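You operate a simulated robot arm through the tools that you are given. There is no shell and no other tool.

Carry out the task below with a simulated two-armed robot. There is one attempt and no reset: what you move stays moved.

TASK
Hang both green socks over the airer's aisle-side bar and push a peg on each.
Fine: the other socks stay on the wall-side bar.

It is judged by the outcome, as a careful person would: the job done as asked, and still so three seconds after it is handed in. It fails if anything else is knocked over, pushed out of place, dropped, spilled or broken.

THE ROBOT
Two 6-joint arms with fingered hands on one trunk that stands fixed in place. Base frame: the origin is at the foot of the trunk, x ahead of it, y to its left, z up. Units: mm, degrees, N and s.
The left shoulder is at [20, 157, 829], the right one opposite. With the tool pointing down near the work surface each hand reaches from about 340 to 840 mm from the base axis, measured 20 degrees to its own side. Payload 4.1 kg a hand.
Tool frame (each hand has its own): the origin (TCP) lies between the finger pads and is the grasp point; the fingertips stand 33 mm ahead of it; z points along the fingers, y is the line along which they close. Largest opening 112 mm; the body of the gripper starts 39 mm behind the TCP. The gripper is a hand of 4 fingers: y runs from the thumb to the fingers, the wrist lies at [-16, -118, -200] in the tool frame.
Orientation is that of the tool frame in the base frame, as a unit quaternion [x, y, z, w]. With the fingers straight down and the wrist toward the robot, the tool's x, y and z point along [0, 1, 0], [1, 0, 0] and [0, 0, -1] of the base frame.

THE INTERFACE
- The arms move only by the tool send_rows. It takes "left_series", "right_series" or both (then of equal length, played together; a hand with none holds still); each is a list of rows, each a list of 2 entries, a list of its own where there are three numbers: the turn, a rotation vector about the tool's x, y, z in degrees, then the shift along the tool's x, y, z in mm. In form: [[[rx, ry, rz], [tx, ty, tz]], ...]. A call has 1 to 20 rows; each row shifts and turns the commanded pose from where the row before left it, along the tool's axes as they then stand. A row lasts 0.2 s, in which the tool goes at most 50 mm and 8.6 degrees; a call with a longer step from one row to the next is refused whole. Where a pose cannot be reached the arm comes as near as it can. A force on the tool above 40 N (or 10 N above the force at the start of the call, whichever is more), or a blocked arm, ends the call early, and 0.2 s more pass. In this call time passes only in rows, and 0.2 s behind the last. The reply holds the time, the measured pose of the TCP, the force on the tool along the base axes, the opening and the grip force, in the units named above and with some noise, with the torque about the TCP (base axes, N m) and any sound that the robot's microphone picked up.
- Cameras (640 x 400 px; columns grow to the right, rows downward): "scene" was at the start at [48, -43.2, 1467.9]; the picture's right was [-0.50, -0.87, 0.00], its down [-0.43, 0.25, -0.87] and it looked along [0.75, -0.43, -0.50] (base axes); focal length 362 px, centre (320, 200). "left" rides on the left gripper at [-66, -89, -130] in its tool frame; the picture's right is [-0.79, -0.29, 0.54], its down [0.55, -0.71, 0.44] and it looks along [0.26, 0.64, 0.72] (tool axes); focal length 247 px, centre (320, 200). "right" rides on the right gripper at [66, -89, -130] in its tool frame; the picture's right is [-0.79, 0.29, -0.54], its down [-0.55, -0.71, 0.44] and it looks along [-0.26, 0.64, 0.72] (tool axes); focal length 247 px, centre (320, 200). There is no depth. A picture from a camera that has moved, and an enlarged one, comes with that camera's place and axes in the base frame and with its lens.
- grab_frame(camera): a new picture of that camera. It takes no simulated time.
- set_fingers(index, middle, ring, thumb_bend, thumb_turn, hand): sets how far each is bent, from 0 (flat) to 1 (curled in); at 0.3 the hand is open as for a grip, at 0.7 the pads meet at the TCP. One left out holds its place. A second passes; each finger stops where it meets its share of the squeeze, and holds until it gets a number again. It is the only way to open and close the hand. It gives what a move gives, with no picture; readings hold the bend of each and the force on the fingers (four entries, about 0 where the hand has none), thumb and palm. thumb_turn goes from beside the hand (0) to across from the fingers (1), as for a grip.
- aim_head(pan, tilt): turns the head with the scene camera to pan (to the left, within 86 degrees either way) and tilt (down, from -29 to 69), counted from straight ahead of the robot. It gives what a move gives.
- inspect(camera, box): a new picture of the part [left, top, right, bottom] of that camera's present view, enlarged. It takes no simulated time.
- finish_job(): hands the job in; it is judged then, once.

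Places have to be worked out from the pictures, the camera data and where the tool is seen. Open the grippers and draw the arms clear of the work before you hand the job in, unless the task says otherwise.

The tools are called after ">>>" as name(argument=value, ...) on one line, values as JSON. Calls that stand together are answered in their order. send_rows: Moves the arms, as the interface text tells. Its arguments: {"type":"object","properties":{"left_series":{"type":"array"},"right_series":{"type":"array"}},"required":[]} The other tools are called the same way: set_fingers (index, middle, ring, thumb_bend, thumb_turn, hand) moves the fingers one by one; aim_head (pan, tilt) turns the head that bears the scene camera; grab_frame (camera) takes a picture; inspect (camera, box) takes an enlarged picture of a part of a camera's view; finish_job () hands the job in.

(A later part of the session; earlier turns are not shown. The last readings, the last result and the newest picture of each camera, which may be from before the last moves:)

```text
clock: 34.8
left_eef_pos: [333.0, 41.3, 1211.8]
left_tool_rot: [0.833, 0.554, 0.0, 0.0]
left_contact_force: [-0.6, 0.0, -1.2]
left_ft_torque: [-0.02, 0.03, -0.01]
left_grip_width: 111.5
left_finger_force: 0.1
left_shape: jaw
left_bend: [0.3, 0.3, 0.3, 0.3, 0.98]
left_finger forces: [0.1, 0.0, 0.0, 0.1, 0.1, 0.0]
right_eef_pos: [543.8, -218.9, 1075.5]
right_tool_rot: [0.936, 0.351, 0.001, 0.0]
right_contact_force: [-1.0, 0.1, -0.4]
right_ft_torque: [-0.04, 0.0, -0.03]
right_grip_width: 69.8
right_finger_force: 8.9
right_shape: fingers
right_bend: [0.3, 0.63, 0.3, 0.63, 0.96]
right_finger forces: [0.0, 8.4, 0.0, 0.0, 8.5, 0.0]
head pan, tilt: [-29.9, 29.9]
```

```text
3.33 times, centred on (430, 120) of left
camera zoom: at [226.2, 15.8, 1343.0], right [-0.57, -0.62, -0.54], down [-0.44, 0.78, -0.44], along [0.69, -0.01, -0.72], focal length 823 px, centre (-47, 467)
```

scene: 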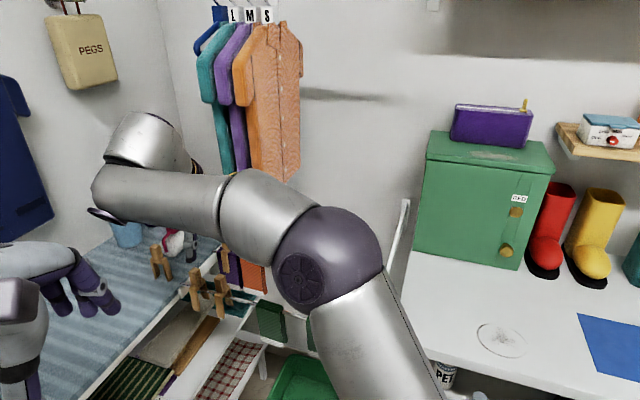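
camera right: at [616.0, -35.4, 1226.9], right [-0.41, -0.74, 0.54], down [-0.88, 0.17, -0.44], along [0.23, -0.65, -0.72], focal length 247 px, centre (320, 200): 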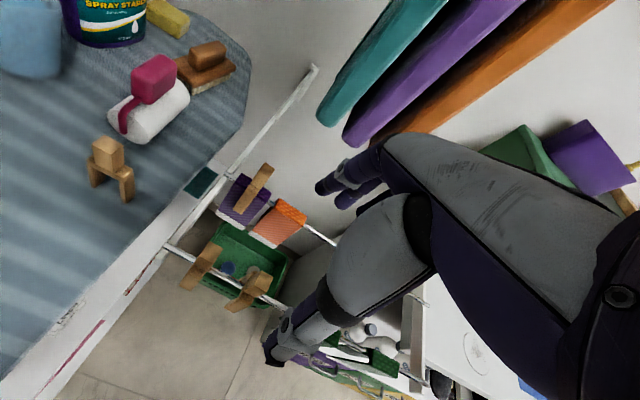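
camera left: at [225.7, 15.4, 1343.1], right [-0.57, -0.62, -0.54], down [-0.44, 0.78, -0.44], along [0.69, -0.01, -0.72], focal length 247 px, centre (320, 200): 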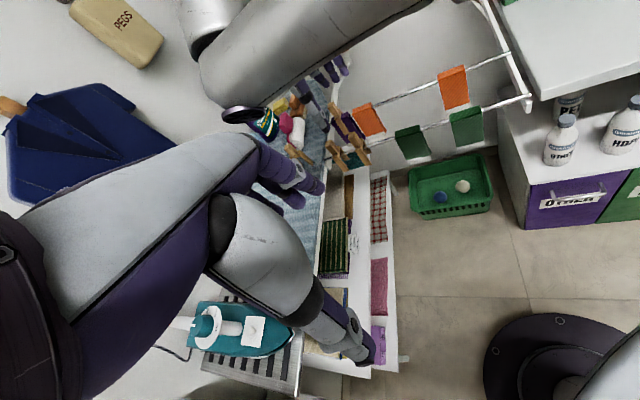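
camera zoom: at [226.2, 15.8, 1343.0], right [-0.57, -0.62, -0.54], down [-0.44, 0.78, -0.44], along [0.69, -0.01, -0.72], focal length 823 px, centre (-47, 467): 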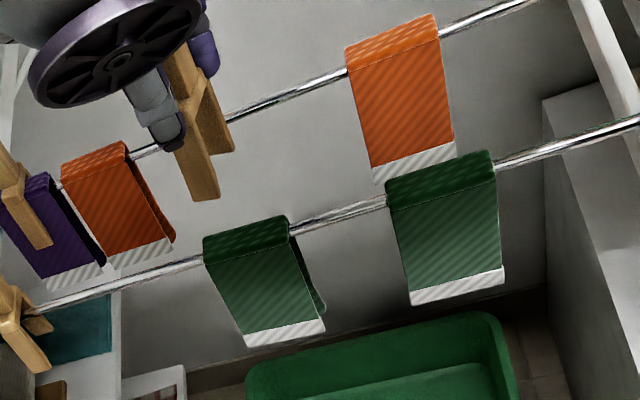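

The peg and the sock look consistent. I lower to just above the sock (z≈1032) and look closely at leg clearance.

>>> send_rows(right_series=[[[0, 0, 0], [0, 0, 15]], [[0, 0, 0], [0, 0, 15]], [[0, 0, 0], [0, 0, 13]]])

>>> inspect(camera="right", box=[220, 200, 360, 340])

>>> inspect(camera="scene", box=[230, 220, 330, 330])

>>> inspect(camera="left", box=[370, 60, 490, 180])

```text
clock: 35.6
left_eef_pos: [332.7, 41.6, 1212.5]
left_tool_rot: [0.833, 0.553, 0.0, 0.0]
left_contact_force: [-0.5, 0.1, -0.2]
left_ft_torque: [0.01, -0.05, -0.02]
left_grip_width: 111.7
left_finger_force: 0.1
left_shape: jaw
left_bend: [0.3, 0.3, 0.3, 0.3, 0.98]
left_finger forces: [0.0, 0.0, 0.0, 0.0, 0.1, 0.0]
right_eef_pos: [542.9, -219.2, 1032.7]
right_tool_rot: [0.936, 0.352, 0.0, 0.0]
right_contact_force: [0.0, -0.6, -0.5]
right_ft_torque: [-0.02, -0.01, -0.02]
right_grip_width: 69.7
right_finger_force: 8.7
right_shape: fingers
right_bend: [0.3, 0.63, 0.3, 0.63, 0.96]
right_finger forces: [0.0, 8.5, 0.0, 0.0, 8.5, 0.1]
head pan, tilt: [-29.9, 29.9]
```

```text
2.86 times, centred on (290, 270) of right
camera zoom: at [533.2, -107.6, 1162.9], right [-0.41, -0.74, 0.54], down [-0.88, 0.17, -0.44], along [0.23, -0.65, -0.72], focal length 706 px, centre (406, 0)
```

zoom: 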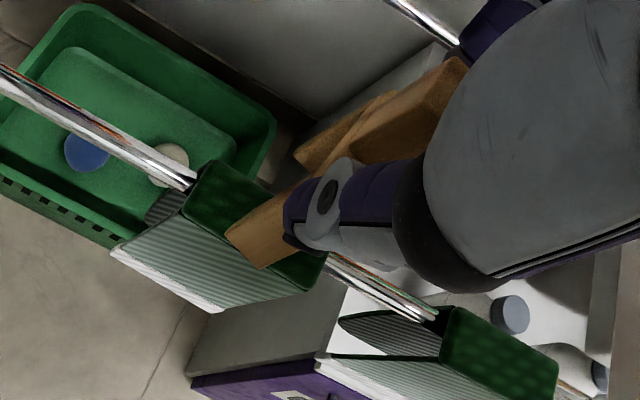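

```text
3.64 times, centred on (280, 275) of scene
camera zoom: at [47.9, -43.2, 1467.9], right [-0.5, -0.87, 0.0], down [-0.43, 0.25, -0.87], along [0.75, -0.43, -0.5], focal length 1316 px, centre (466, -73)
```

zoom: 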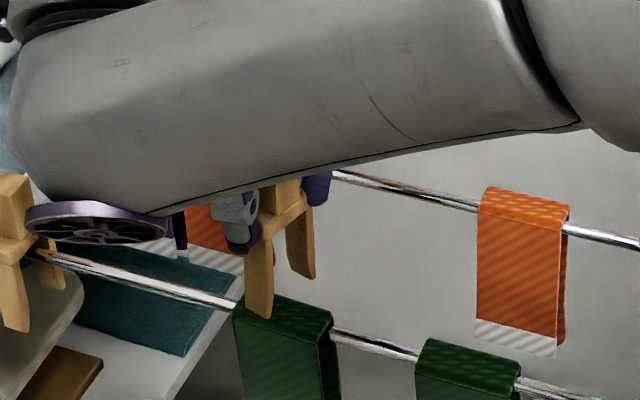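

```text
3.33 times, centred on (430, 120) of left
camera zoom: at [226.0, 15.6, 1343.0], right [-0.57, -0.62, -0.54], down [-0.44, 0.78, -0.44], along [0.69, -0.01, -0.72], focal length 823 px, centre (-47, 467)
```

zoom: 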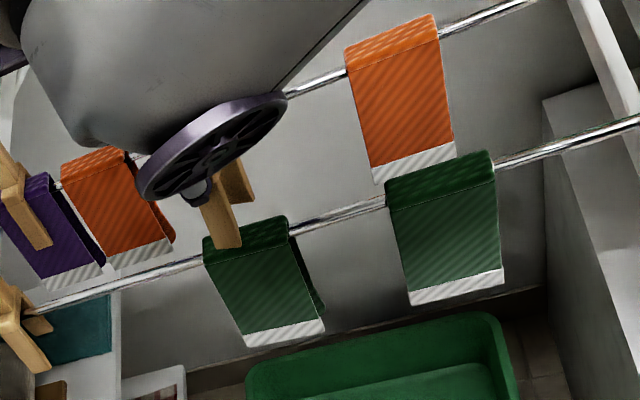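

The peg seems yawed in the grip: its back leg appears at a lower b than its front leg. I zoom in tightly to measure it.

>>> inspect(camera="scene", box=[285, 265, 325, 310])

>>> inspect(camera="right", box=[260, 210, 340, 310])

```text
8.89 times, centred on (305, 288) of scene
camera zoom: at [47.9, -43.2, 1467.9], right [-0.5, -0.87, 0.0], down [-0.43, 0.25, -0.87], along [0.75, -0.43, -0.5], focal length 3218 px, centre (453, -578)
```

zoom: 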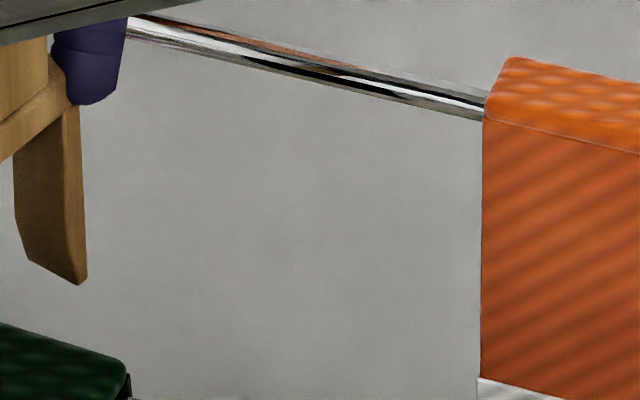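

```text
4.00 times, centred on (300, 260) of right
camera zoom: at [533.2, -107.6, 1162.9], right [-0.41, -0.74, 0.54], down [-0.88, 0.17, -0.44], along [0.23, -0.65, -0.72], focal length 988 px, centre (400, -40)
```

zoom: 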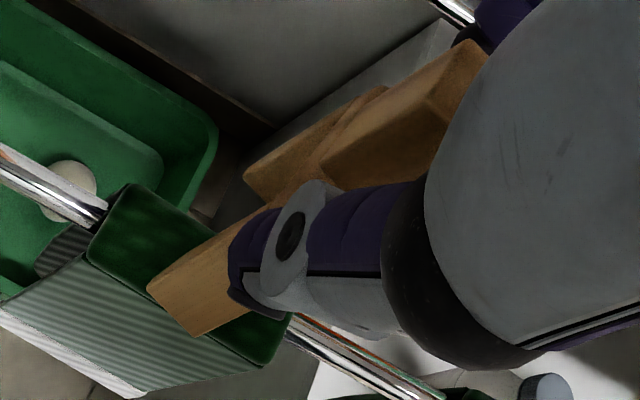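

I centre the zoom on the peg itself.

>>> inspect(camera="scene", box=[270, 260, 334, 324])

>>> inspect(camera="scene", box=[270, 265, 320, 312])

```text
6.25 times, centred on (302, 292) of scene
camera zoom: at [47.9, -43.2, 1467.9], right [-0.5, -0.87, 0.0], down [-0.43, 0.25, -0.87], along [0.75, -0.43, -0.5], focal length 2263 px, centre (432, -375)
```

zoom: 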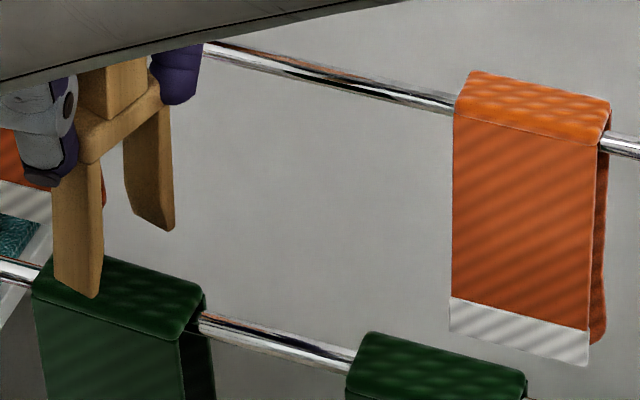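

```text
8.51 times, centred on (295, 288) of scene
camera zoom: at [47.9, -43.2, 1467.9], right [-0.5, -0.87, 0.0], down [-0.43, 0.25, -0.87], along [0.75, -0.43, -0.5], focal length 3081 px, centre (533, -553)
```

zoom: 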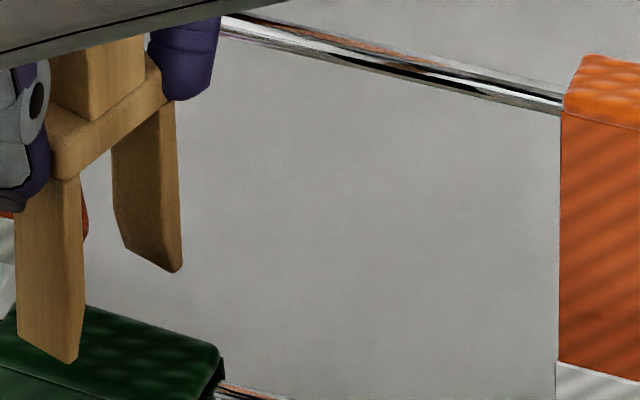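

The peg is yawed about +18° in the grip. I raise 12 mm, turn the hand −18° about its axis to square the peg to the bar, and re-measure.

>>> send_rows(right_series=[[[0, 0, 0], [0, 0, -12]], [[0, 0, -6], [0, 0, 0]], [[0, 0, -6], [0, 0, 0]], [[0, 0, -6], [0, 0, 0]]])

>>> inspect(camera="scene", box=[260, 250, 324, 314])

>>> inspect(camera="right", box=[220, 180, 380, 340])

>>> inspect(camera="left", box=[370, 60, 490, 180])

```text
clock: 36.6
left_eef_pos: [332.4, 43.0, 1210.5]
left_tool_rot: [0.833, 0.553, 0.0, 0.0]
left_contact_force: [0.1, 0.3, -0.3]
left_ft_torque: [-0.01, 0.0, 0.04]
left_grip_width: 111.8
left_finger_force: 0.1
left_shape: jaw
left_bend: [0.3, 0.3, 0.3, 0.3, 0.98]
left_finger forces: [0.0, 0.1, 0.0, 0.0, 0.0, 0.1]
right_eef_pos: [543.9, -219.4, 1044.2]
right_tool_rot: [0.87, 0.494, 0.0, 0.0]
right_contact_force: [-0.4, 0.4, -0.3]
right_ft_torque: [-0.01, 0.02, -0.04]
right_grip_width: 69.9
right_finger_force: 8.1
right_shape: fingers
right_bend: [0.3, 0.63, 0.3, 0.63, 0.96]
right_finger forces: [0.1, 8.4, 0.0, 0.0, 8.4, 0.0]
head pan, tilt: [-29.9, 29.9]
```

```text
6.25 times, centred on (292, 282) of scene
camera zoom: at [48.1, -43.1, 1467.9], right [-0.5, -0.87, 0.0], down [-0.43, 0.25, -0.87], along [0.75, -0.43, -0.5], focal length 2263 px, centre (495, -312)
```

zoom: 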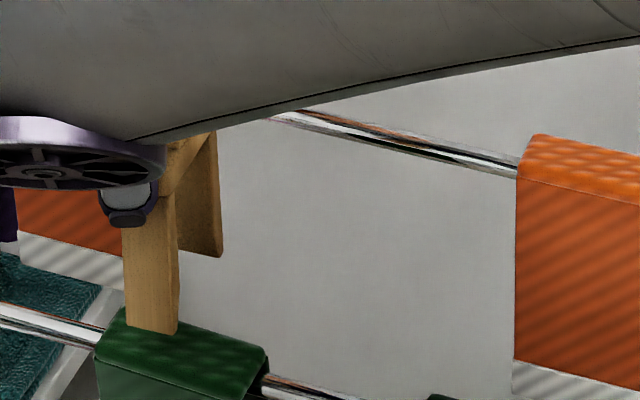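

```text
2.50 times, centred on (300, 260) of right
camera zoom: at [499.7, -115.7, 1174.9], right [-0.16, -0.83, 0.54], down [-0.89, -0.11, -0.44], along [0.42, -0.55, -0.72], focal length 617 px, centre (370, 50)
```

zoom: 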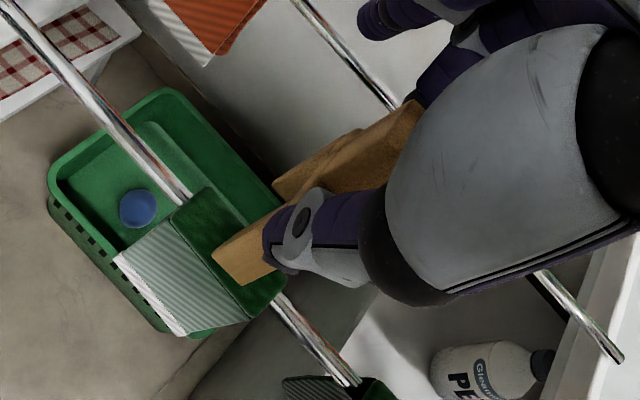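

```text
3.33 times, centred on (430, 120) of left
camera zoom: at [226.1, 15.7, 1343.0], right [-0.57, -0.62, -0.54], down [-0.44, 0.78, -0.44], along [0.69, -0.01, -0.72], focal length 823 px, centre (-47, 467)
```

zoom: 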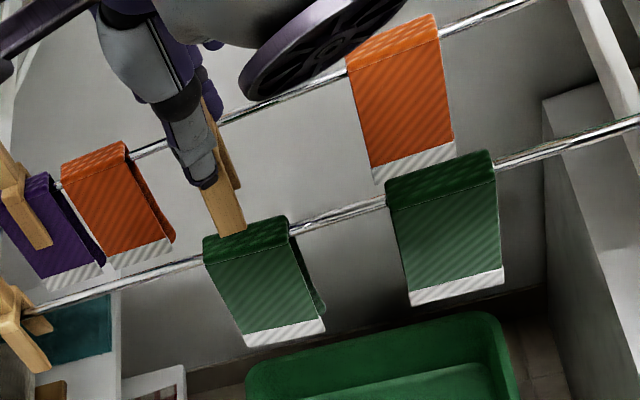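

The peg is now squared to the bar (within about 3°) and centred on it in n, but about 6 mm toward +b of the sock's middle. I shift it and lower gently to where the legs straddle the sock.

>>> send_rows(right_series=[[[0, 0, 0], [-5.4, -2.8, 0]], [[0, 0, 0], [0, 0, 6]], [[0, 0, 0], [0, 0, 6]], [[0, 0, 0], [0, 0, 6]], [[0, 0, 0], [0, 0, 6]], [[0, 0, 0], [0, 0, 6]]])

>>> inspect(camera="scene", box=[260, 250, 324, 314])

>>> inspect(camera="right", box=[220, 180, 380, 340])

>>> inspect(camera="left", box=[370, 60, 490, 180])

```text
clock: 38.0
left_eef_pos: [333.3, 42.9, 1212.1]
left_tool_rot: [0.832, 0.554, -0.001, 0.001]
left_contact_force: [0.2, -0.6, 0.5]
left_ft_torque: [-0.02, -0.03, 0.03]
left_grip_width: 111.7
left_finger_force: 0.1
left_shape: jaw
left_bend: [0.3, 0.3, 0.3, 0.3, 0.98]
left_finger forces: [0.1, 0.0, 0.1, 0.0, 0.1, 0.0]
right_eef_pos: [536.9, -222.3, 1014.5]
right_tool_rot: [0.87, 0.493, 0.0, -0.001]
right_contact_force: [0.3, 0.3, 0.1]
right_ft_torque: [-0.01, -0.01, -0.01]
right_grip_width: 69.7
right_finger_force: 8.6
right_shape: fingers
right_bend: [0.3, 0.63, 0.3, 0.63, 0.96]
right_finger forces: [0.1, 8.4, 0.0, 0.0, 8.3, 0.1]
head pan, tilt: [-29.9, 29.9]
```

```text
6.25 times, centred on (292, 282) of scene
camera zoom: at [48.0, -43.2, 1467.9], right [-0.5, -0.87, 0.0], down [-0.43, 0.25, -0.87], along [0.75, -0.43, -0.5], focal length 2263 px, centre (495, -312)
```

zoom: 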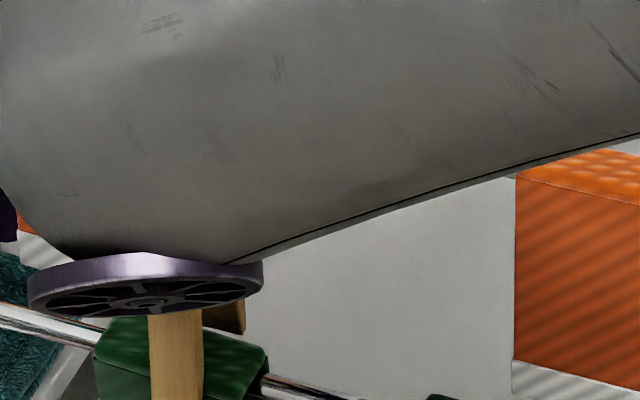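

```text
2.50 times, centred on (300, 260) of right
camera zoom: at [494.6, -119.3, 1144.3], right [-0.16, -0.83, 0.54], down [-0.89, -0.11, -0.44], along [0.42, -0.55, -0.72], focal length 617 px, centre (370, 50)
```

zoom: 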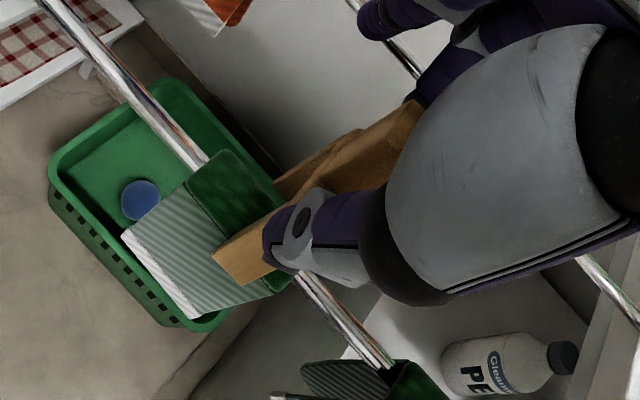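

```text
3.33 times, centred on (430, 120) of left
camera zoom: at [226.0, 15.6, 1343.0], right [-0.57, -0.62, -0.54], down [-0.44, 0.78, -0.44], along [0.69, -0.01, -0.72], focal length 823 px, centre (-47, 467)
```

zoom: 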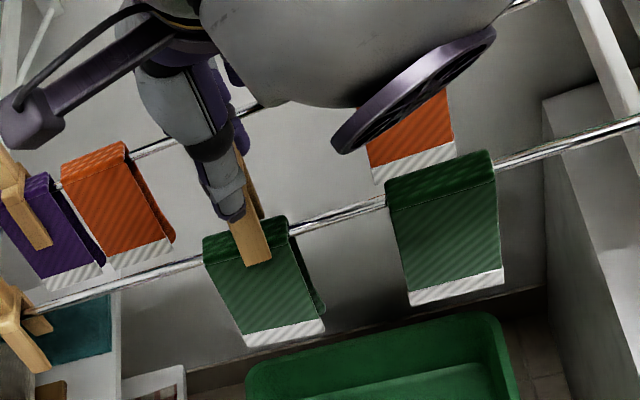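

The legs straddle the sock with no force. I push the peg down in small steps.

>>> send_rows(right_series=[[[0, 0, 0], [0, 0, 6]], [[0, 0, 0], [0, 0, 6]], [[0, 0, 0], [0, 0, 6]], [[0, 0, 0], [0, 0, 6]], [[0, 0, 0], [0, 0, 5]], [[0, 0, 0], [0, 0, 4]]])

>>> inspect(camera="right", box=[220, 180, 380, 340])

>>> inspect(camera="left", box=[370, 60, 490, 180])

```text
clock: 39.4
left_eef_pos: [333.3, 41.5, 1212.4]
left_tool_rot: [0.833, 0.553, 0.0, 0.0]
left_contact_force: [-1.0, 0.2, -0.7]
left_ft_torque: [0.01, -0.01, -0.02]
left_grip_width: 111.8
left_finger_force: 0.1
left_shape: jaw
left_bend: [0.3, 0.3, 0.3, 0.3, 0.98]
left_finger forces: [0.1, 0.0, 0.0, 0.0, 0.0, 0.0]
right_eef_pos: [537.4, -222.2, 980.4]
right_tool_rot: [0.869, 0.494, 0.0, 0.0]
right_contact_force: [-0.5, 0.4, -0.4]
right_ft_torque: [-0.01, -0.01, 0.03]
right_grip_width: 69.6
right_finger_force: 8.5
right_shape: fingers
right_bend: [0.3, 0.63, 0.3, 0.63, 0.95]
right_finger forces: [0.1, 8.7, 0.0, 0.1, 8.6, 0.0]
head pan, tilt: [-29.9, 29.9]
```

```text
2.50 times, centred on (300, 260) of right
camera zoom: at [494.4, -119.0, 1111.0], right [-0.16, -0.83, 0.54], down [-0.89, -0.11, -0.43], along [0.42, -0.55, -0.72], focal length 617 px, centre (370, 50)
```

zoom: 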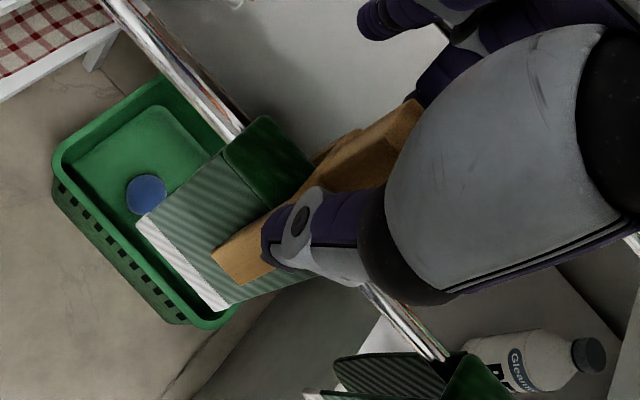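

```text
3.33 times, centred on (430, 120) of left
camera zoom: at [226.0, 15.6, 1343.0], right [-0.57, -0.62, -0.54], down [-0.44, 0.78, -0.44], along [0.69, -0.01, -0.72], focal length 823 px, centre (-47, 467)
```

zoom: 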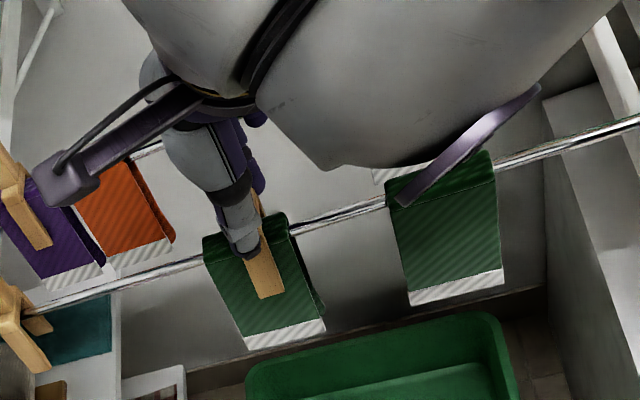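

No resistance yet at z=980. I continue down in 3 mm steps until the bridge seats.

>>> send_rows(right_series=[[[0, 0, 0], [0, 0, 3]], [[0, 0, 0], [0, 0, 3]], [[0, 0, 0], [0, 0, 2]]])

```text
clock: 40.2
left_eef_pos: [333.2, 41.3, 1211.8]
left_tool_rot: [0.833, 0.553, 0.0, 0.0]
left_contact_force: [-0.1, -0.4, -0.1]
left_ft_torque: [0.0, -0.02, 0.0]
left_grip_width: 111.6
left_finger_force: 0.1
left_shape: jaw
left_bend: [0.3, 0.3, 0.3, 0.3, 0.98]
left_finger forces: [0.0, 0.0, 0.1, 0.0, 0.0, 0.1]
right_eef_pos: [538.4, -221.9, 973.1]
right_tool_rot: [0.869, 0.495, 0.0, 0.0]
right_contact_force: [-0.1, -0.1, 0.8]
right_ft_torque: [-0.02, 0.02, -0.01]
right_grip_width: 69.8
right_finger_force: 8.7
right_shape: fingers
right_bend: [0.3, 0.63, 0.3, 0.63, 0.95]
right_finger forces: [0.1, 8.7, 0.0, 0.0, 8.6, 0.1]
head pan, tilt: [-29.9, 29.9]
```

Slight upward force (0.8 N) begins at z=973. I press on a little more to seat it.

>>> send_rows(right_series=[[[0, 0, 0], [0, 0, 2]], [[0, 0, 0], [0, 0, 2]], [[0, 0, 0], [0, 0, 1]]])

>>> inspect(camera="right", box=[220, 160, 380, 340])

>>> inspect(camera="left", box=[370, 60, 490, 180])

```text
clock: 41.0
left_eef_pos: [333.1, 41.9, 1213.1]
left_tool_rot: [0.833, 0.553, 0.001, -0.001]
left_contact_force: [-0.2, -0.1, 0.0]
left_ft_torque: [0.02, 0.04, 0.0]
left_grip_width: 111.6
left_finger_force: 0.0
left_shape: jaw
left_bend: [0.3, 0.3, 0.3, 0.3, 0.98]
left_finger forces: [0.1, 0.1, 0.0, 0.1, 0.0, 0.0]
right_eef_pos: [538.0, -221.4, 969.2]
right_tool_rot: [0.869, 0.494, 0.001, 0.001]
right_contact_force: [1.2, -1.4, 17.6]
right_ft_torque: [-0.04, -0.02, 0.03]
right_grip_width: 69.4
right_finger_force: 11.1
right_shape: fingers
right_bend: [0.3, 0.63, 0.3, 0.64, 0.95]
right_finger forces: [0.0, 11.6, 0.0, 0.0, 11.2, 0.1]
head pan, tilt: [-29.9, 29.9]
```

```text
2.22 times, centred on (300, 250) of right
camera zoom: at [494.6, -118.9, 1099.7], right [-0.16, -0.83, 0.54], down [-0.89, -0.11, -0.44], along [0.42, -0.55, -0.72], focal length 549 px, centre (364, 89)
```

zoom: 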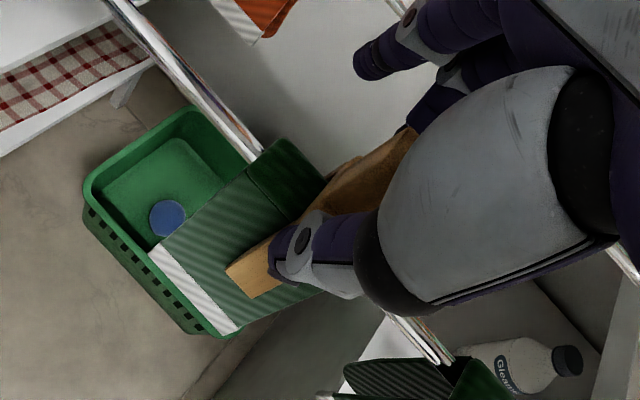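

```text
3.33 times, centred on (430, 120) of left
camera zoom: at [225.7, 15.7, 1343.1], right [-0.57, -0.62, -0.54], down [-0.44, 0.78, -0.44], along [0.69, -0.01, -0.72], focal length 823 px, centre (-47, 467)
```

zoom: 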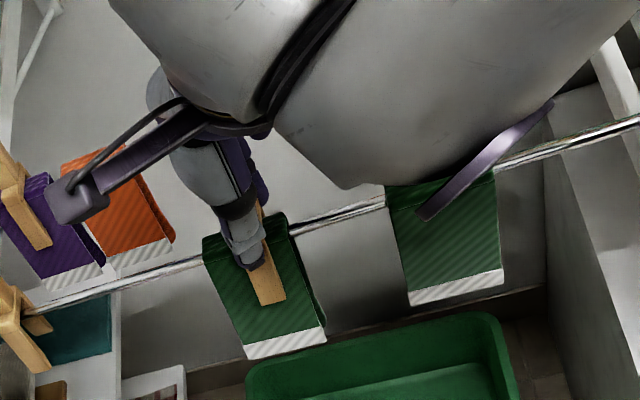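

Solid seating: 17.6 N at z=969, about 3 mm above its bare-bar height, which matches the sock thickness. I open the fingers and rise.

>>> set_fingers(hand="right", middle=0.3, thumb_bend=0.3)

>>> send_rows(right_series=[[[0, 0, 0], [0, 0, -10]], [[0, 0, 0], [0, 0, -20]], [[0, 0, 0], [0, 0, -30]], [[0, 0, 0], [0, 0, -40]], [[0, 0, 0], [0, 0, -40]]])

>>> grab_frame(camera="right")

>>> inspect(camera="left", box=[340, 60, 520, 200])

>>> inspect(camera="scene", box=[170, 220, 370, 360])

```text
clock: 42.0
left_eef_pos: [332.8, 41.4, 1210.4]
left_tool_rot: [0.833, 0.553, 0.0, -0.001]
left_contact_force: [-0.4, 0.6, -0.3]
left_ft_torque: [0.01, 0.01, 0.02]
left_grip_width: 111.6
left_finger_force: 0.0
left_shape: jaw
left_bend: [0.3, 0.3, 0.3, 0.3, 0.98]
left_finger forces: [0.1, 0.0, 0.1, 0.0, 0.0, 0.0]
right_eef_pos: [538.4, -221.3, 967.4]
right_tool_rot: [0.87, 0.494, 0.0, 0.0]
right_contact_force: [-0.5, 0.5, -0.7]
right_ft_torque: [-0.04, -0.06, -0.03]
right_grip_width: 112.6
right_finger_force: 0.0
right_shape: fingers
right_bend: [0.3, 0.3, 0.3, 0.3, 0.97]
right_finger forces: [0.0, 0.0, 0.0, 0.0, 0.1, 0.1]
head pan, tilt: [-29.9, 29.9]
```

```text
clock: 43.2
left_eef_pos: [333.2, 41.9, 1210.5]
left_tool_rot: [0.833, 0.554, 0.0, 0.0]
left_contact_force: [1.2, 0.0, 0.1]
left_ft_torque: [0.01, -0.01, -0.04]
left_grip_width: 111.6
left_finger_force: 0.0
left_shape: jaw
left_bend: [0.3, 0.3, 0.3, 0.3, 0.98]
left_finger forces: [0.1, 0.0, 0.0, 0.1, 0.0, 0.0]
right_eef_pos: [537.5, -221.5, 1108.2]
right_tool_rot: [0.869, 0.494, 0.001, 0.0]
right_contact_force: [0.8, 0.6, 0.0]
right_ft_torque: [0.03, 0.01, 0.0]
right_grip_width: 112.4
right_finger_force: 0.0
right_shape: fingers
right_bend: [0.3, 0.3, 0.3, 0.3, 0.97]
right_finger forces: [0.0, 0.1, 0.1, 0.1, 0.0, 0.1]
head pan, tilt: [-29.9, 29.9]
```

```text
taken
camera right: at [494.1, -118.8, 1239.2], right [-0.16, -0.83, 0.54], down [-0.89, -0.11, -0.43], along [0.42, -0.55, -0.72], focal length 247 px, centre (320, 200)
```

right: 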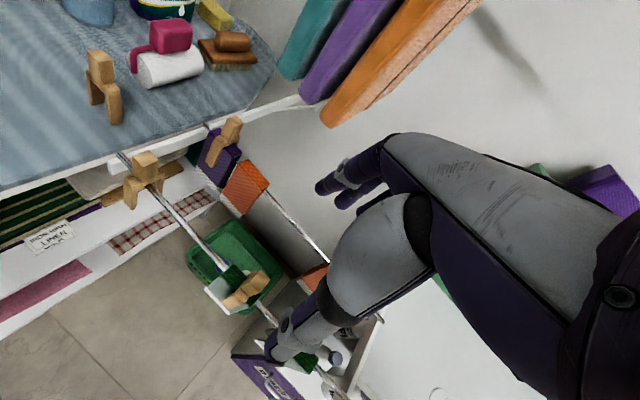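

```text
2.86 times, centred on (430, 130) of left
camera zoom: at [226.2, 15.5, 1343.0], right [-0.57, -0.62, -0.54], down [-0.44, 0.78, -0.44], along [0.69, -0.01, -0.72], focal length 706 px, centre (6, 400)
```

zoom: 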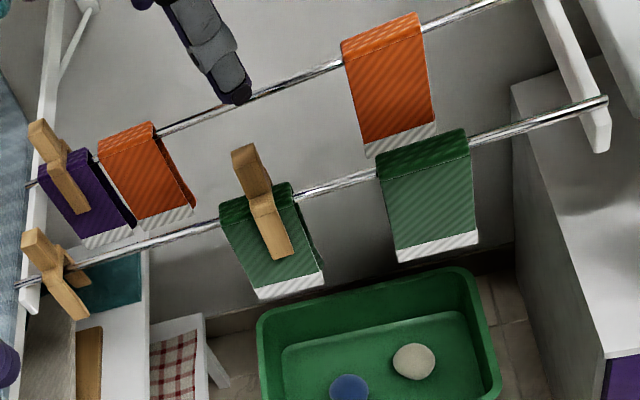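

```text
2.86 times, centred on (270, 290) of scene
camera zoom: at [48.1, -43.3, 1467.9], right [-0.5, -0.87, 0.0], down [-0.43, 0.25, -0.87], along [0.75, -0.43, -0.5], focal length 1034 px, centre (463, -57)
```

zoom: 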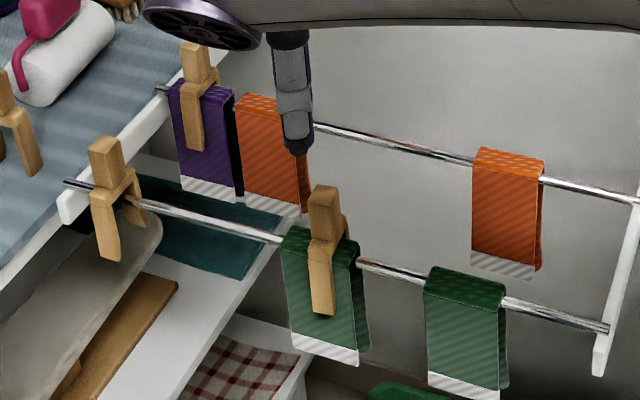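

The first peg sits properly on its sock, just like the one on the purple sock. I turn the hand back +18° and move above the remaining parked peg (b≈431, n≈520).

>>> send_rows(right_series=[[[0, 0, 6], [0, 0, 0]], [[0, 0, 6], [0, 0, 0]], [[0, 0, 6], [0, 0, 0]], [[0, 0, 0], [20, 0, 0]], [[0, 0, 0], [35, 0, 0]], [[0, 0, 0], [40, 0, 0]], [[0, 0, 0], [40, 0, 0]], [[0, 0, 0], [35, 0, 0]]])

>>> grab_frame(camera="right")

>>> inspect(camera="right", box=[160, 180, 320, 340])

>>> grab_frame(camera="scene")

```text
clock: 45.0
left_eef_pos: [331.0, 40.9, 1213.3]
left_tool_rot: [0.833, 0.553, 0.002, 0.001]
left_contact_force: [-1.5, -2.7, 0.3]
left_ft_torque: [0.19, -0.17, 0.06]
left_grip_width: 111.6
left_finger_force: 0.2
left_shape: jaw
left_bend: [0.3, 0.3, 0.3, 0.3, 0.98]
left_finger forces: [0.1, 0.0, 0.1, 0.0, 0.0, 0.1]
right_eef_pos: [661.8, -111.5, 1112.0]
right_tool_rot: [0.936, 0.352, 0.0, 0.0]
right_contact_force: [-1.7, -1.7, 2.0]
right_ft_torque: [0.21, -0.13, 0.09]
right_grip_width: 112.6
right_finger_force: 0.0
right_shape: fingers
right_bend: [0.3, 0.3, 0.3, 0.3, 0.98]
right_finger forces: [0.1, 0.0, 0.1, 0.0, 0.0, 0.0]
head pan, tilt: [-29.9, 29.9]
```

```text
taken
camera right: at [652.1, -1.6, 1241.4], right [-0.41, -0.74, 0.54], down [-0.88, 0.17, -0.44], along [0.23, -0.65, -0.72], focal length 247 px, centre (320, 200)
```

right: 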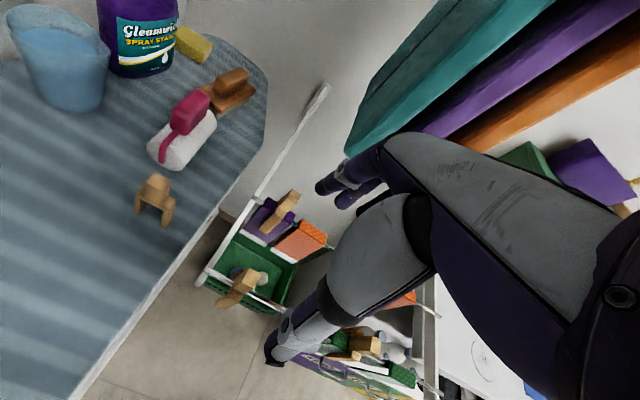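

```text
2.50 times, centred on (240, 260) of right
camera zoom: at [652.1, -1.6, 1241.4], right [-0.41, -0.74, 0.54], down [-0.88, 0.17, -0.44], along [0.23, -0.65, -0.72], focal length 617 px, centre (520, 50)
```

zoom: 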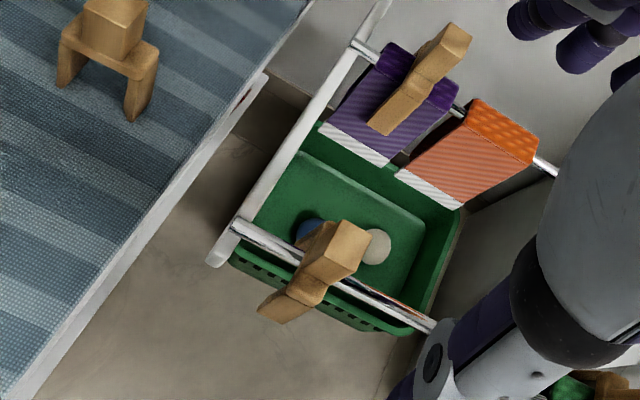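

```text
taken
```

scene: 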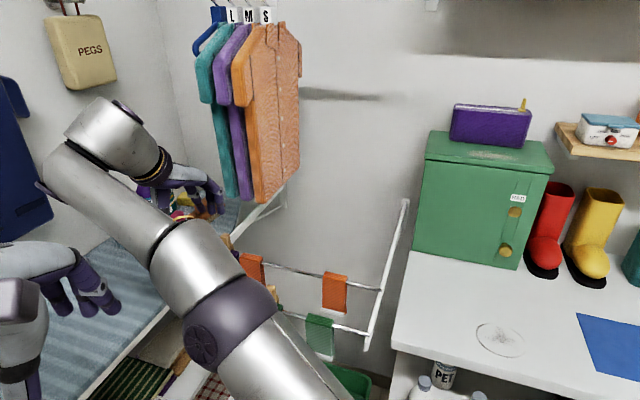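

Both arms report a small side force (2–3 N), so they may be touching each other. I look before moving anything.

>>> grab_frame(camera="left")

>>> inspect(camera="scene", box=[0, 80, 320, 400])

>>> send_rows(right_series=[[[0, 0, 0], [0, 0, 0]]])

```text
taken
camera left: at [223.5, 13.7, 1343.5], right [-0.57, -0.62, -0.54], down [-0.44, 0.79, -0.44], along [0.69, -0.01, -0.72], focal length 247 px, centre (320, 200)
```

left: 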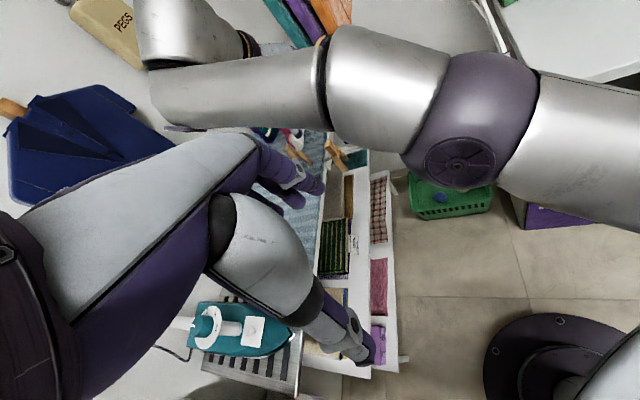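

```text
1.25 times, centred on (160, 240) of scene
camera zoom: at [45.4, -45.1, 1467.9], right [-0.5, -0.87, 0.0], down [-0.43, 0.25, -0.87], along [0.75, -0.43, -0.5], focal length 452 px, centre (520, 150)
```

zoom: 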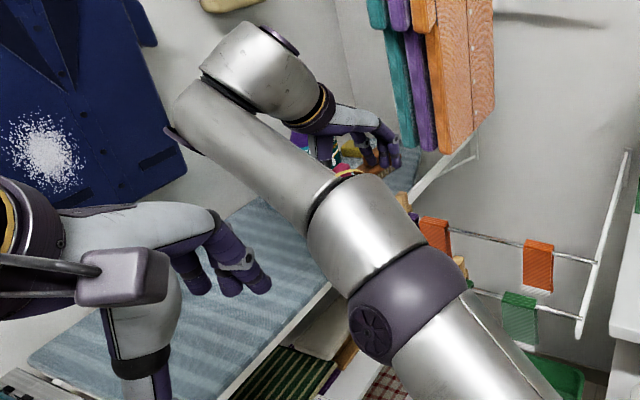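

```text
clock: 45.4
left_eef_pos: [333.4, 41.8, 1212.4]
left_tool_rot: [0.833, 0.553, 0.0, 0.0]
left_contact_force: [-0.7, 0.4, -0.7]
left_ft_torque: [0.01, -0.01, 0.03]
left_grip_width: 111.7
left_finger_force: 0.0
left_shape: jaw
left_bend: [0.3, 0.3, 0.3, 0.3, 0.98]
left_finger forces: [0.0, 0.0, 0.0, 0.1, 0.1, 0.0]
right_eef_pos: [664.0, -110.9, 1108.2]
right_tool_rot: [0.936, 0.352, 0.0, -0.001]
right_contact_force: [-0.1, -0.2, 0.0]
right_ft_torque: [0.0, 0.02, -0.02]
right_grip_width: 112.5
right_finger_force: 0.2
right_shape: fingers
right_bend: [0.3, 0.3, 0.3, 0.3, 0.98]
right_finger forces: [0.0, 0.0, 0.0, 0.0, 0.0, 0.0]
head pan, tilt: [-29.9, 29.9]
```

It was only a brief trunk wobble from the arm's reconfiguration; forces are zero now. I take a fresh close view of the peg.

>>> inspect(camera="right", box=[160, 180, 320, 340])

>>> inspect(camera="scene", box=[170, 220, 370, 360])

```text
2.50 times, centred on (240, 260) of right
camera zoom: at [654.7, 1.2, 1238.4], right [-0.41, -0.74, 0.54], down [-0.88, 0.17, -0.43], along [0.23, -0.65, -0.72], focal length 617 px, centre (520, 50)
```

zoom: 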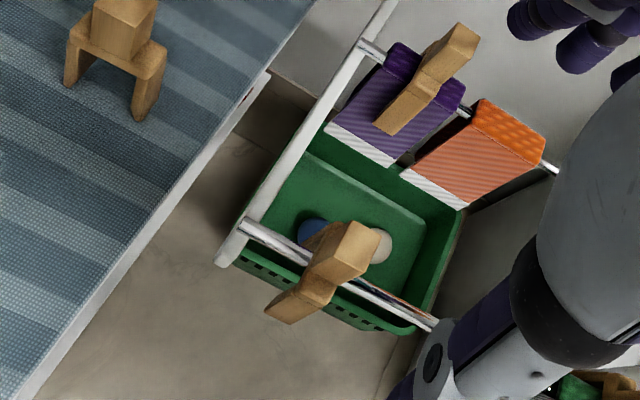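

```text
2.86 times, centred on (270, 290) of scene
camera zoom: at [47.8, -43.3, 1467.9], right [-0.5, -0.87, 0.0], down [-0.43, 0.25, -0.87], along [0.75, -0.43, -0.5], focal length 1034 px, centre (463, -57)
```

zoom: 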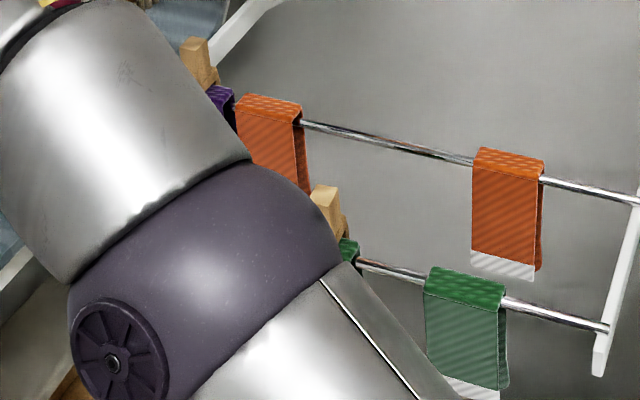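

Peg 1 is at b≈433.5, n≈519.5. To avoid twisting it this time, I place the TCP 9 mm to its −b side so that index, middle and thumb share the head. That also keeps the fingers clear of the white end rail at b≈476. I descend.

>>> send_rows(right_series=[[[0, 0, 0], [-1.5, -1, 20]], [[0, 0, 0], [0, 0, 35]], [[0, 0, 0], [0, 0, 35]], [[0, 0, 0], [0, 0, 30]], [[0, 0, 0], [0, 0, 15]], [[0, 0, 0], [0, 0, 7]]])

>>> inspect(camera="right", box=[160, 100, 440, 360])

>>> inspect(camera="left", box=[300, 80, 480, 220])

>>> grab_frame(camera="scene")

```text
clock: 46.8
left_eef_pos: [331.9, 40.9, 1211.2]
left_tool_rot: [0.833, 0.554, 0.0, 0.0]
left_contact_force: [-0.6, -1.0, -0.1]
left_ft_torque: [-0.01, 0.02, -0.01]
left_grip_width: 111.7
left_finger_force: 0.1
left_shape: jaw
left_bend: [0.3, 0.3, 0.3, 0.3, 0.98]
left_finger forces: [0.0, 0.1, 0.0, 0.1, 0.1, 0.0]
right_eef_pos: [664.9, -109.4, 968.3]
right_tool_rot: [0.936, 0.352, 0.0, 0.0]
right_contact_force: [-0.1, 0.2, 0.2]
right_ft_torque: [-0.01, 0.0, -0.04]
right_grip_width: 112.6
right_finger_force: 0.0
right_shape: fingers
right_bend: [0.3, 0.3, 0.3, 0.3, 0.98]
right_finger forces: [0.0, 0.0, 0.1, 0.0, 0.0, 0.1]
head pan, tilt: [-29.9, 29.9]
```

```text
1.54 times, centred on (300, 230) of right
camera zoom: at [654.3, 1.4, 1097.0], right [-0.41, -0.74, 0.54], down [-0.88, 0.17, -0.44], along [0.23, -0.65, -0.72], focal length 380 px, centre (351, 154)
```

zoom: 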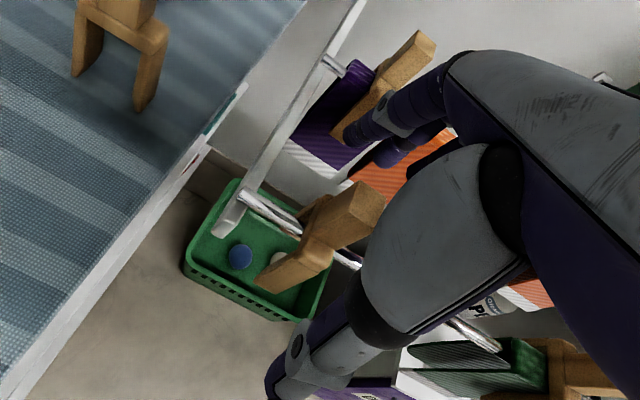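

```text
2.86 times, centred on (390, 150) of left
camera zoom: at [226.0, 15.6, 1343.0], right [-0.57, -0.62, -0.54], down [-0.44, 0.78, -0.44], along [0.69, -0.01, -0.72], focal length 706 px, centre (120, 343)
```

zoom: 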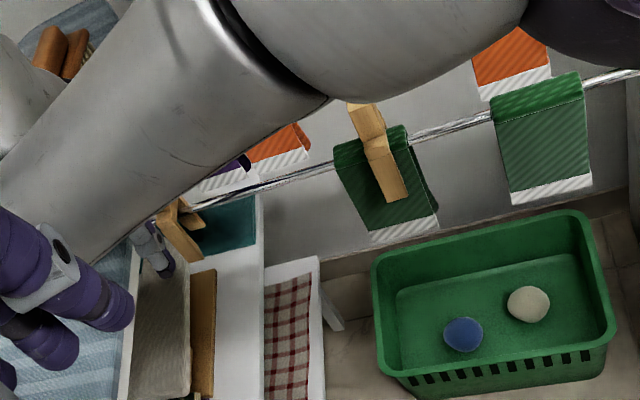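

```text
taken
```

scene: 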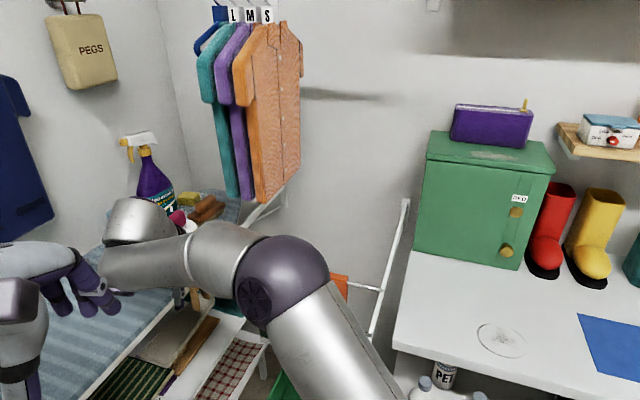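

The peg's head is about 5–6 mm to the +b side of the TCP; I shift 4 mm more and close index, middle and thumb.

>>> send_rows(right_series=[[[0, 0, 0], [-4, 0, 2]]])

>>> set_fingers(hand="right", index=0.7, middle=0.7, thumb_bend=0.7)

>>> inspect(camera="right", box=[160, 100, 440, 360])

>>> inspect(camera="left", box=[310, 120, 410, 220])

```text
clock: 47.2
left_eef_pos: [333.5, 41.4, 1211.7]
left_tool_rot: [0.833, 0.553, -0.001, 0.0]
left_contact_force: [0.0, -0.1, -0.3]
left_ft_torque: [-0.02, 0.01, 0.01]
left_grip_width: 111.9
left_finger_force: 0.1
left_shape: jaw
left_bend: [0.3, 0.3, 0.3, 0.3, 0.98]
left_finger forces: [0.0, 0.0, 0.1, 0.0, 0.0, 0.1]
right_eef_pos: [661.4, -113.3, 964.7]
right_tool_rot: [0.936, 0.351, -0.001, -0.001]
right_contact_force: [0.6, 0.2, -0.1]
right_ft_torque: [-0.01, 0.01, -0.01]
right_grip_width: 112.6
right_finger_force: 0.0
right_shape: fingers
right_bend: [0.3, 0.3, 0.3, 0.3, 0.98]
right_finger forces: [0.0, 0.0, 0.1, 0.1, 0.0, 0.0]
head pan, tilt: [-29.9, 29.9]
```

```text
clock: 48.2
left_eef_pos: [332.5, 41.8, 1211.1]
left_tool_rot: [0.833, 0.553, 0.0, 0.001]
left_contact_force: [0.1, -0.1, -0.5]
left_ft_torque: [0.01, 0.0, 0.01]
left_grip_width: 111.7
left_finger_force: 0.1
left_shape: jaw
left_bend: [0.3, 0.3, 0.3, 0.3, 0.98]
left_finger forces: [0.0, 0.1, 0.0, 0.0, 0.0, 0.0]
right_eef_pos: [660.4, -112.1, 964.2]
right_tool_rot: [0.936, 0.353, 0.0, 0.0]
right_contact_force: [0.3, -0.6, -0.6]
right_ft_torque: [0.04, -0.02, 0.02]
right_grip_width: 33.5
right_finger_force: 9.7
right_shape: fingers
right_bend: [0.59, 0.7, 0.3, 0.61, 0.97]
right_finger forces: [9.3, 0.0, 0.0, 0.0, 9.4, 0.0]
head pan, tilt: [-29.9, 29.9]
```

```text
1.54 times, centred on (300, 230) of right
camera zoom: at [651.3, -1.2, 1094.9], right [-0.41, -0.74, 0.54], down [-0.88, 0.17, -0.44], along [0.23, -0.65, -0.72], focal length 380 px, centre (351, 154)
```

zoom: 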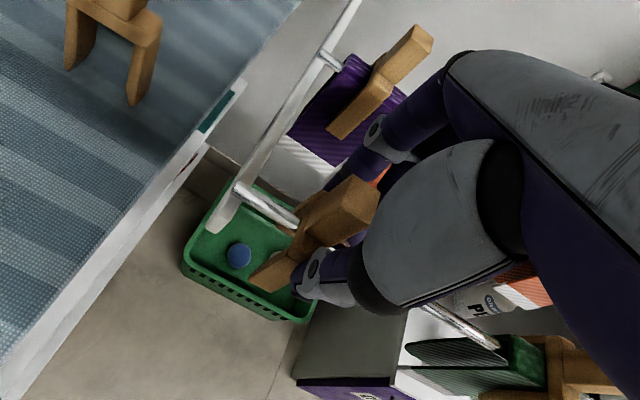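

```text
4.00 times, centred on (360, 170) of left
camera zoom: at [226.0, 15.6, 1343.0], right [-0.57, -0.62, -0.54], down [-0.44, 0.78, -0.44], along [0.69, -0.01, -0.72], focal length 988 px, centre (160, 320)
```

zoom: 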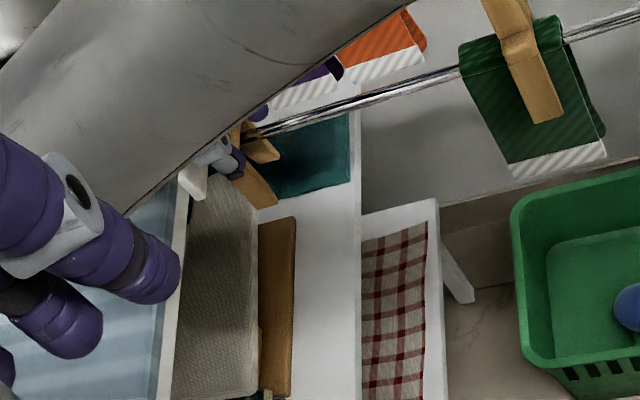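

Index and thumb hold the head (9.3 N); the middle finger passed beside it, so I reopen it. Then I lift gently.

>>> set_fingers(hand="right", middle=0.3)

>>> send_rows(right_series=[[[0, 0, 0], [0, 0, -3]], [[0, 0, 0], [0, 0, -5]], [[0, 0, 0], [0, 0, -8]], [[0, 0, 0], [0, 0, -14]], [[0, 0, 0], [0, 0, -20]], [[0, 0, 0], [0, 0, -25]], [[0, 0, 0], [0, 0, -25]], [[0, 0, 0], [0, 0, -20]]])

>>> inspect(camera="right", box=[160, 100, 440, 360])

>>> inspect(camera="left", box=[300, 60, 480, 220])

>>> inspect(camera="scene", box=[120, 190, 320, 350])

```text
clock: 49.2
left_eef_pos: [332.5, 41.8, 1212.7]
left_tool_rot: [0.833, 0.553, 0.002, -0.001]
left_contact_force: [0.5, -0.2, 0.5]
left_ft_torque: [0.01, -0.01, -0.01]
left_grip_width: 111.7
left_finger_force: 0.1
left_shape: jaw
left_bend: [0.3, 0.3, 0.3, 0.3, 0.98]
left_finger forces: [0.0, 0.0, 0.0, 0.1, 0.0, 0.1]
right_eef_pos: [660.7, -112.8, 964.7]
right_tool_rot: [0.936, 0.352, 0.0, 0.0]
right_contact_force: [0.6, 0.5, 0.1]
right_ft_torque: [0.01, 0.01, 0.02]
right_grip_width: 33.2
right_finger_force: 10.0
right_shape: fingers
right_bend: [0.59, 0.3, 0.3, 0.61, 0.97]
right_finger forces: [9.4, 0.1, 0.0, 0.1, 9.4, 0.0]
head pan, tilt: [-29.9, 29.9]
```

```text
clock: 51.0
left_eef_pos: [334.0, 42.3, 1212.4]
left_tool_rot: [0.833, 0.553, 0.001, 0.0]
left_contact_force: [-0.5, 0.2, -0.3]
left_ft_torque: [-0.01, -0.01, -0.01]
left_grip_width: 111.8
left_finger_force: 0.1
left_shape: jaw
left_bend: [0.3, 0.3, 0.3, 0.3, 0.98]
left_finger forces: [0.0, 0.0, 0.0, 0.1, 0.0, 0.0]
right_eef_pos: [660.9, -113.7, 1086.0]
right_tool_rot: [0.936, 0.352, 0.0, 0.0]
right_contact_force: [0.4, -0.2, -0.8]
right_ft_torque: [-0.01, 0.01, 0.0]
right_grip_width: 33.2
right_finger_force: 8.8
right_shape: fingers
right_bend: [0.59, 0.3, 0.3, 0.61, 0.97]
right_finger forces: [9.4, 0.0, 0.0, 0.0, 9.4, 0.1]
head pan, tilt: [-29.9, 29.9]
```

```text
1.54 times, centred on (300, 230) of right
camera zoom: at [651.6, -2.1, 1215.2], right [-0.41, -0.74, 0.54], down [-0.88, 0.17, -0.44], along [0.23, -0.65, -0.72], focal length 380 px, centre (351, 154)
```

zoom: 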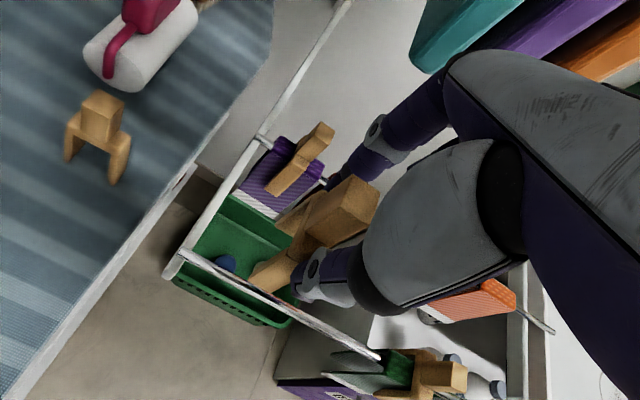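

```text
2.50 times, centred on (390, 140) of left
camera zoom: at [226.1, 15.6, 1343.0], right [-0.57, -0.62, -0.54], down [-0.44, 0.78, -0.44], along [0.69, -0.01, -0.72], focal length 617 px, centre (145, 350)
```

zoom: 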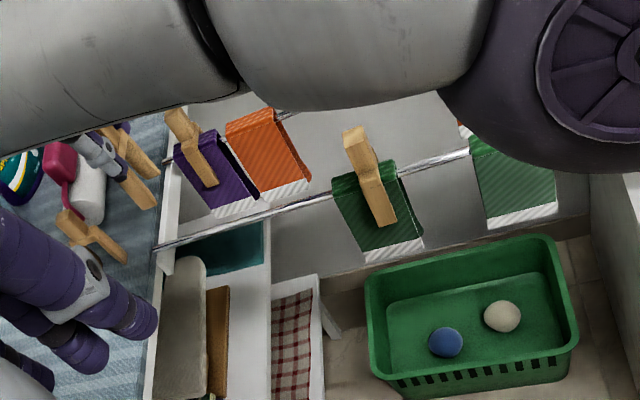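

```text
2.50 times, centred on (220, 270) of scene
camera zoom: at [48.1, -43.3, 1467.9], right [-0.5, -0.87, 0.0], down [-0.43, 0.25, -0.87], along [0.75, -0.43, -0.5], focal length 905 px, centre (570, 25)
```

zoom: 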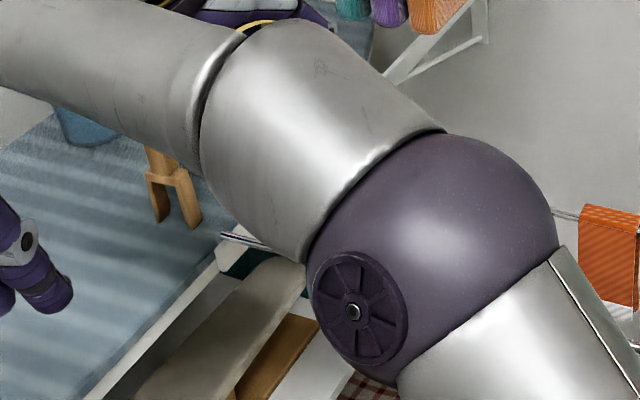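

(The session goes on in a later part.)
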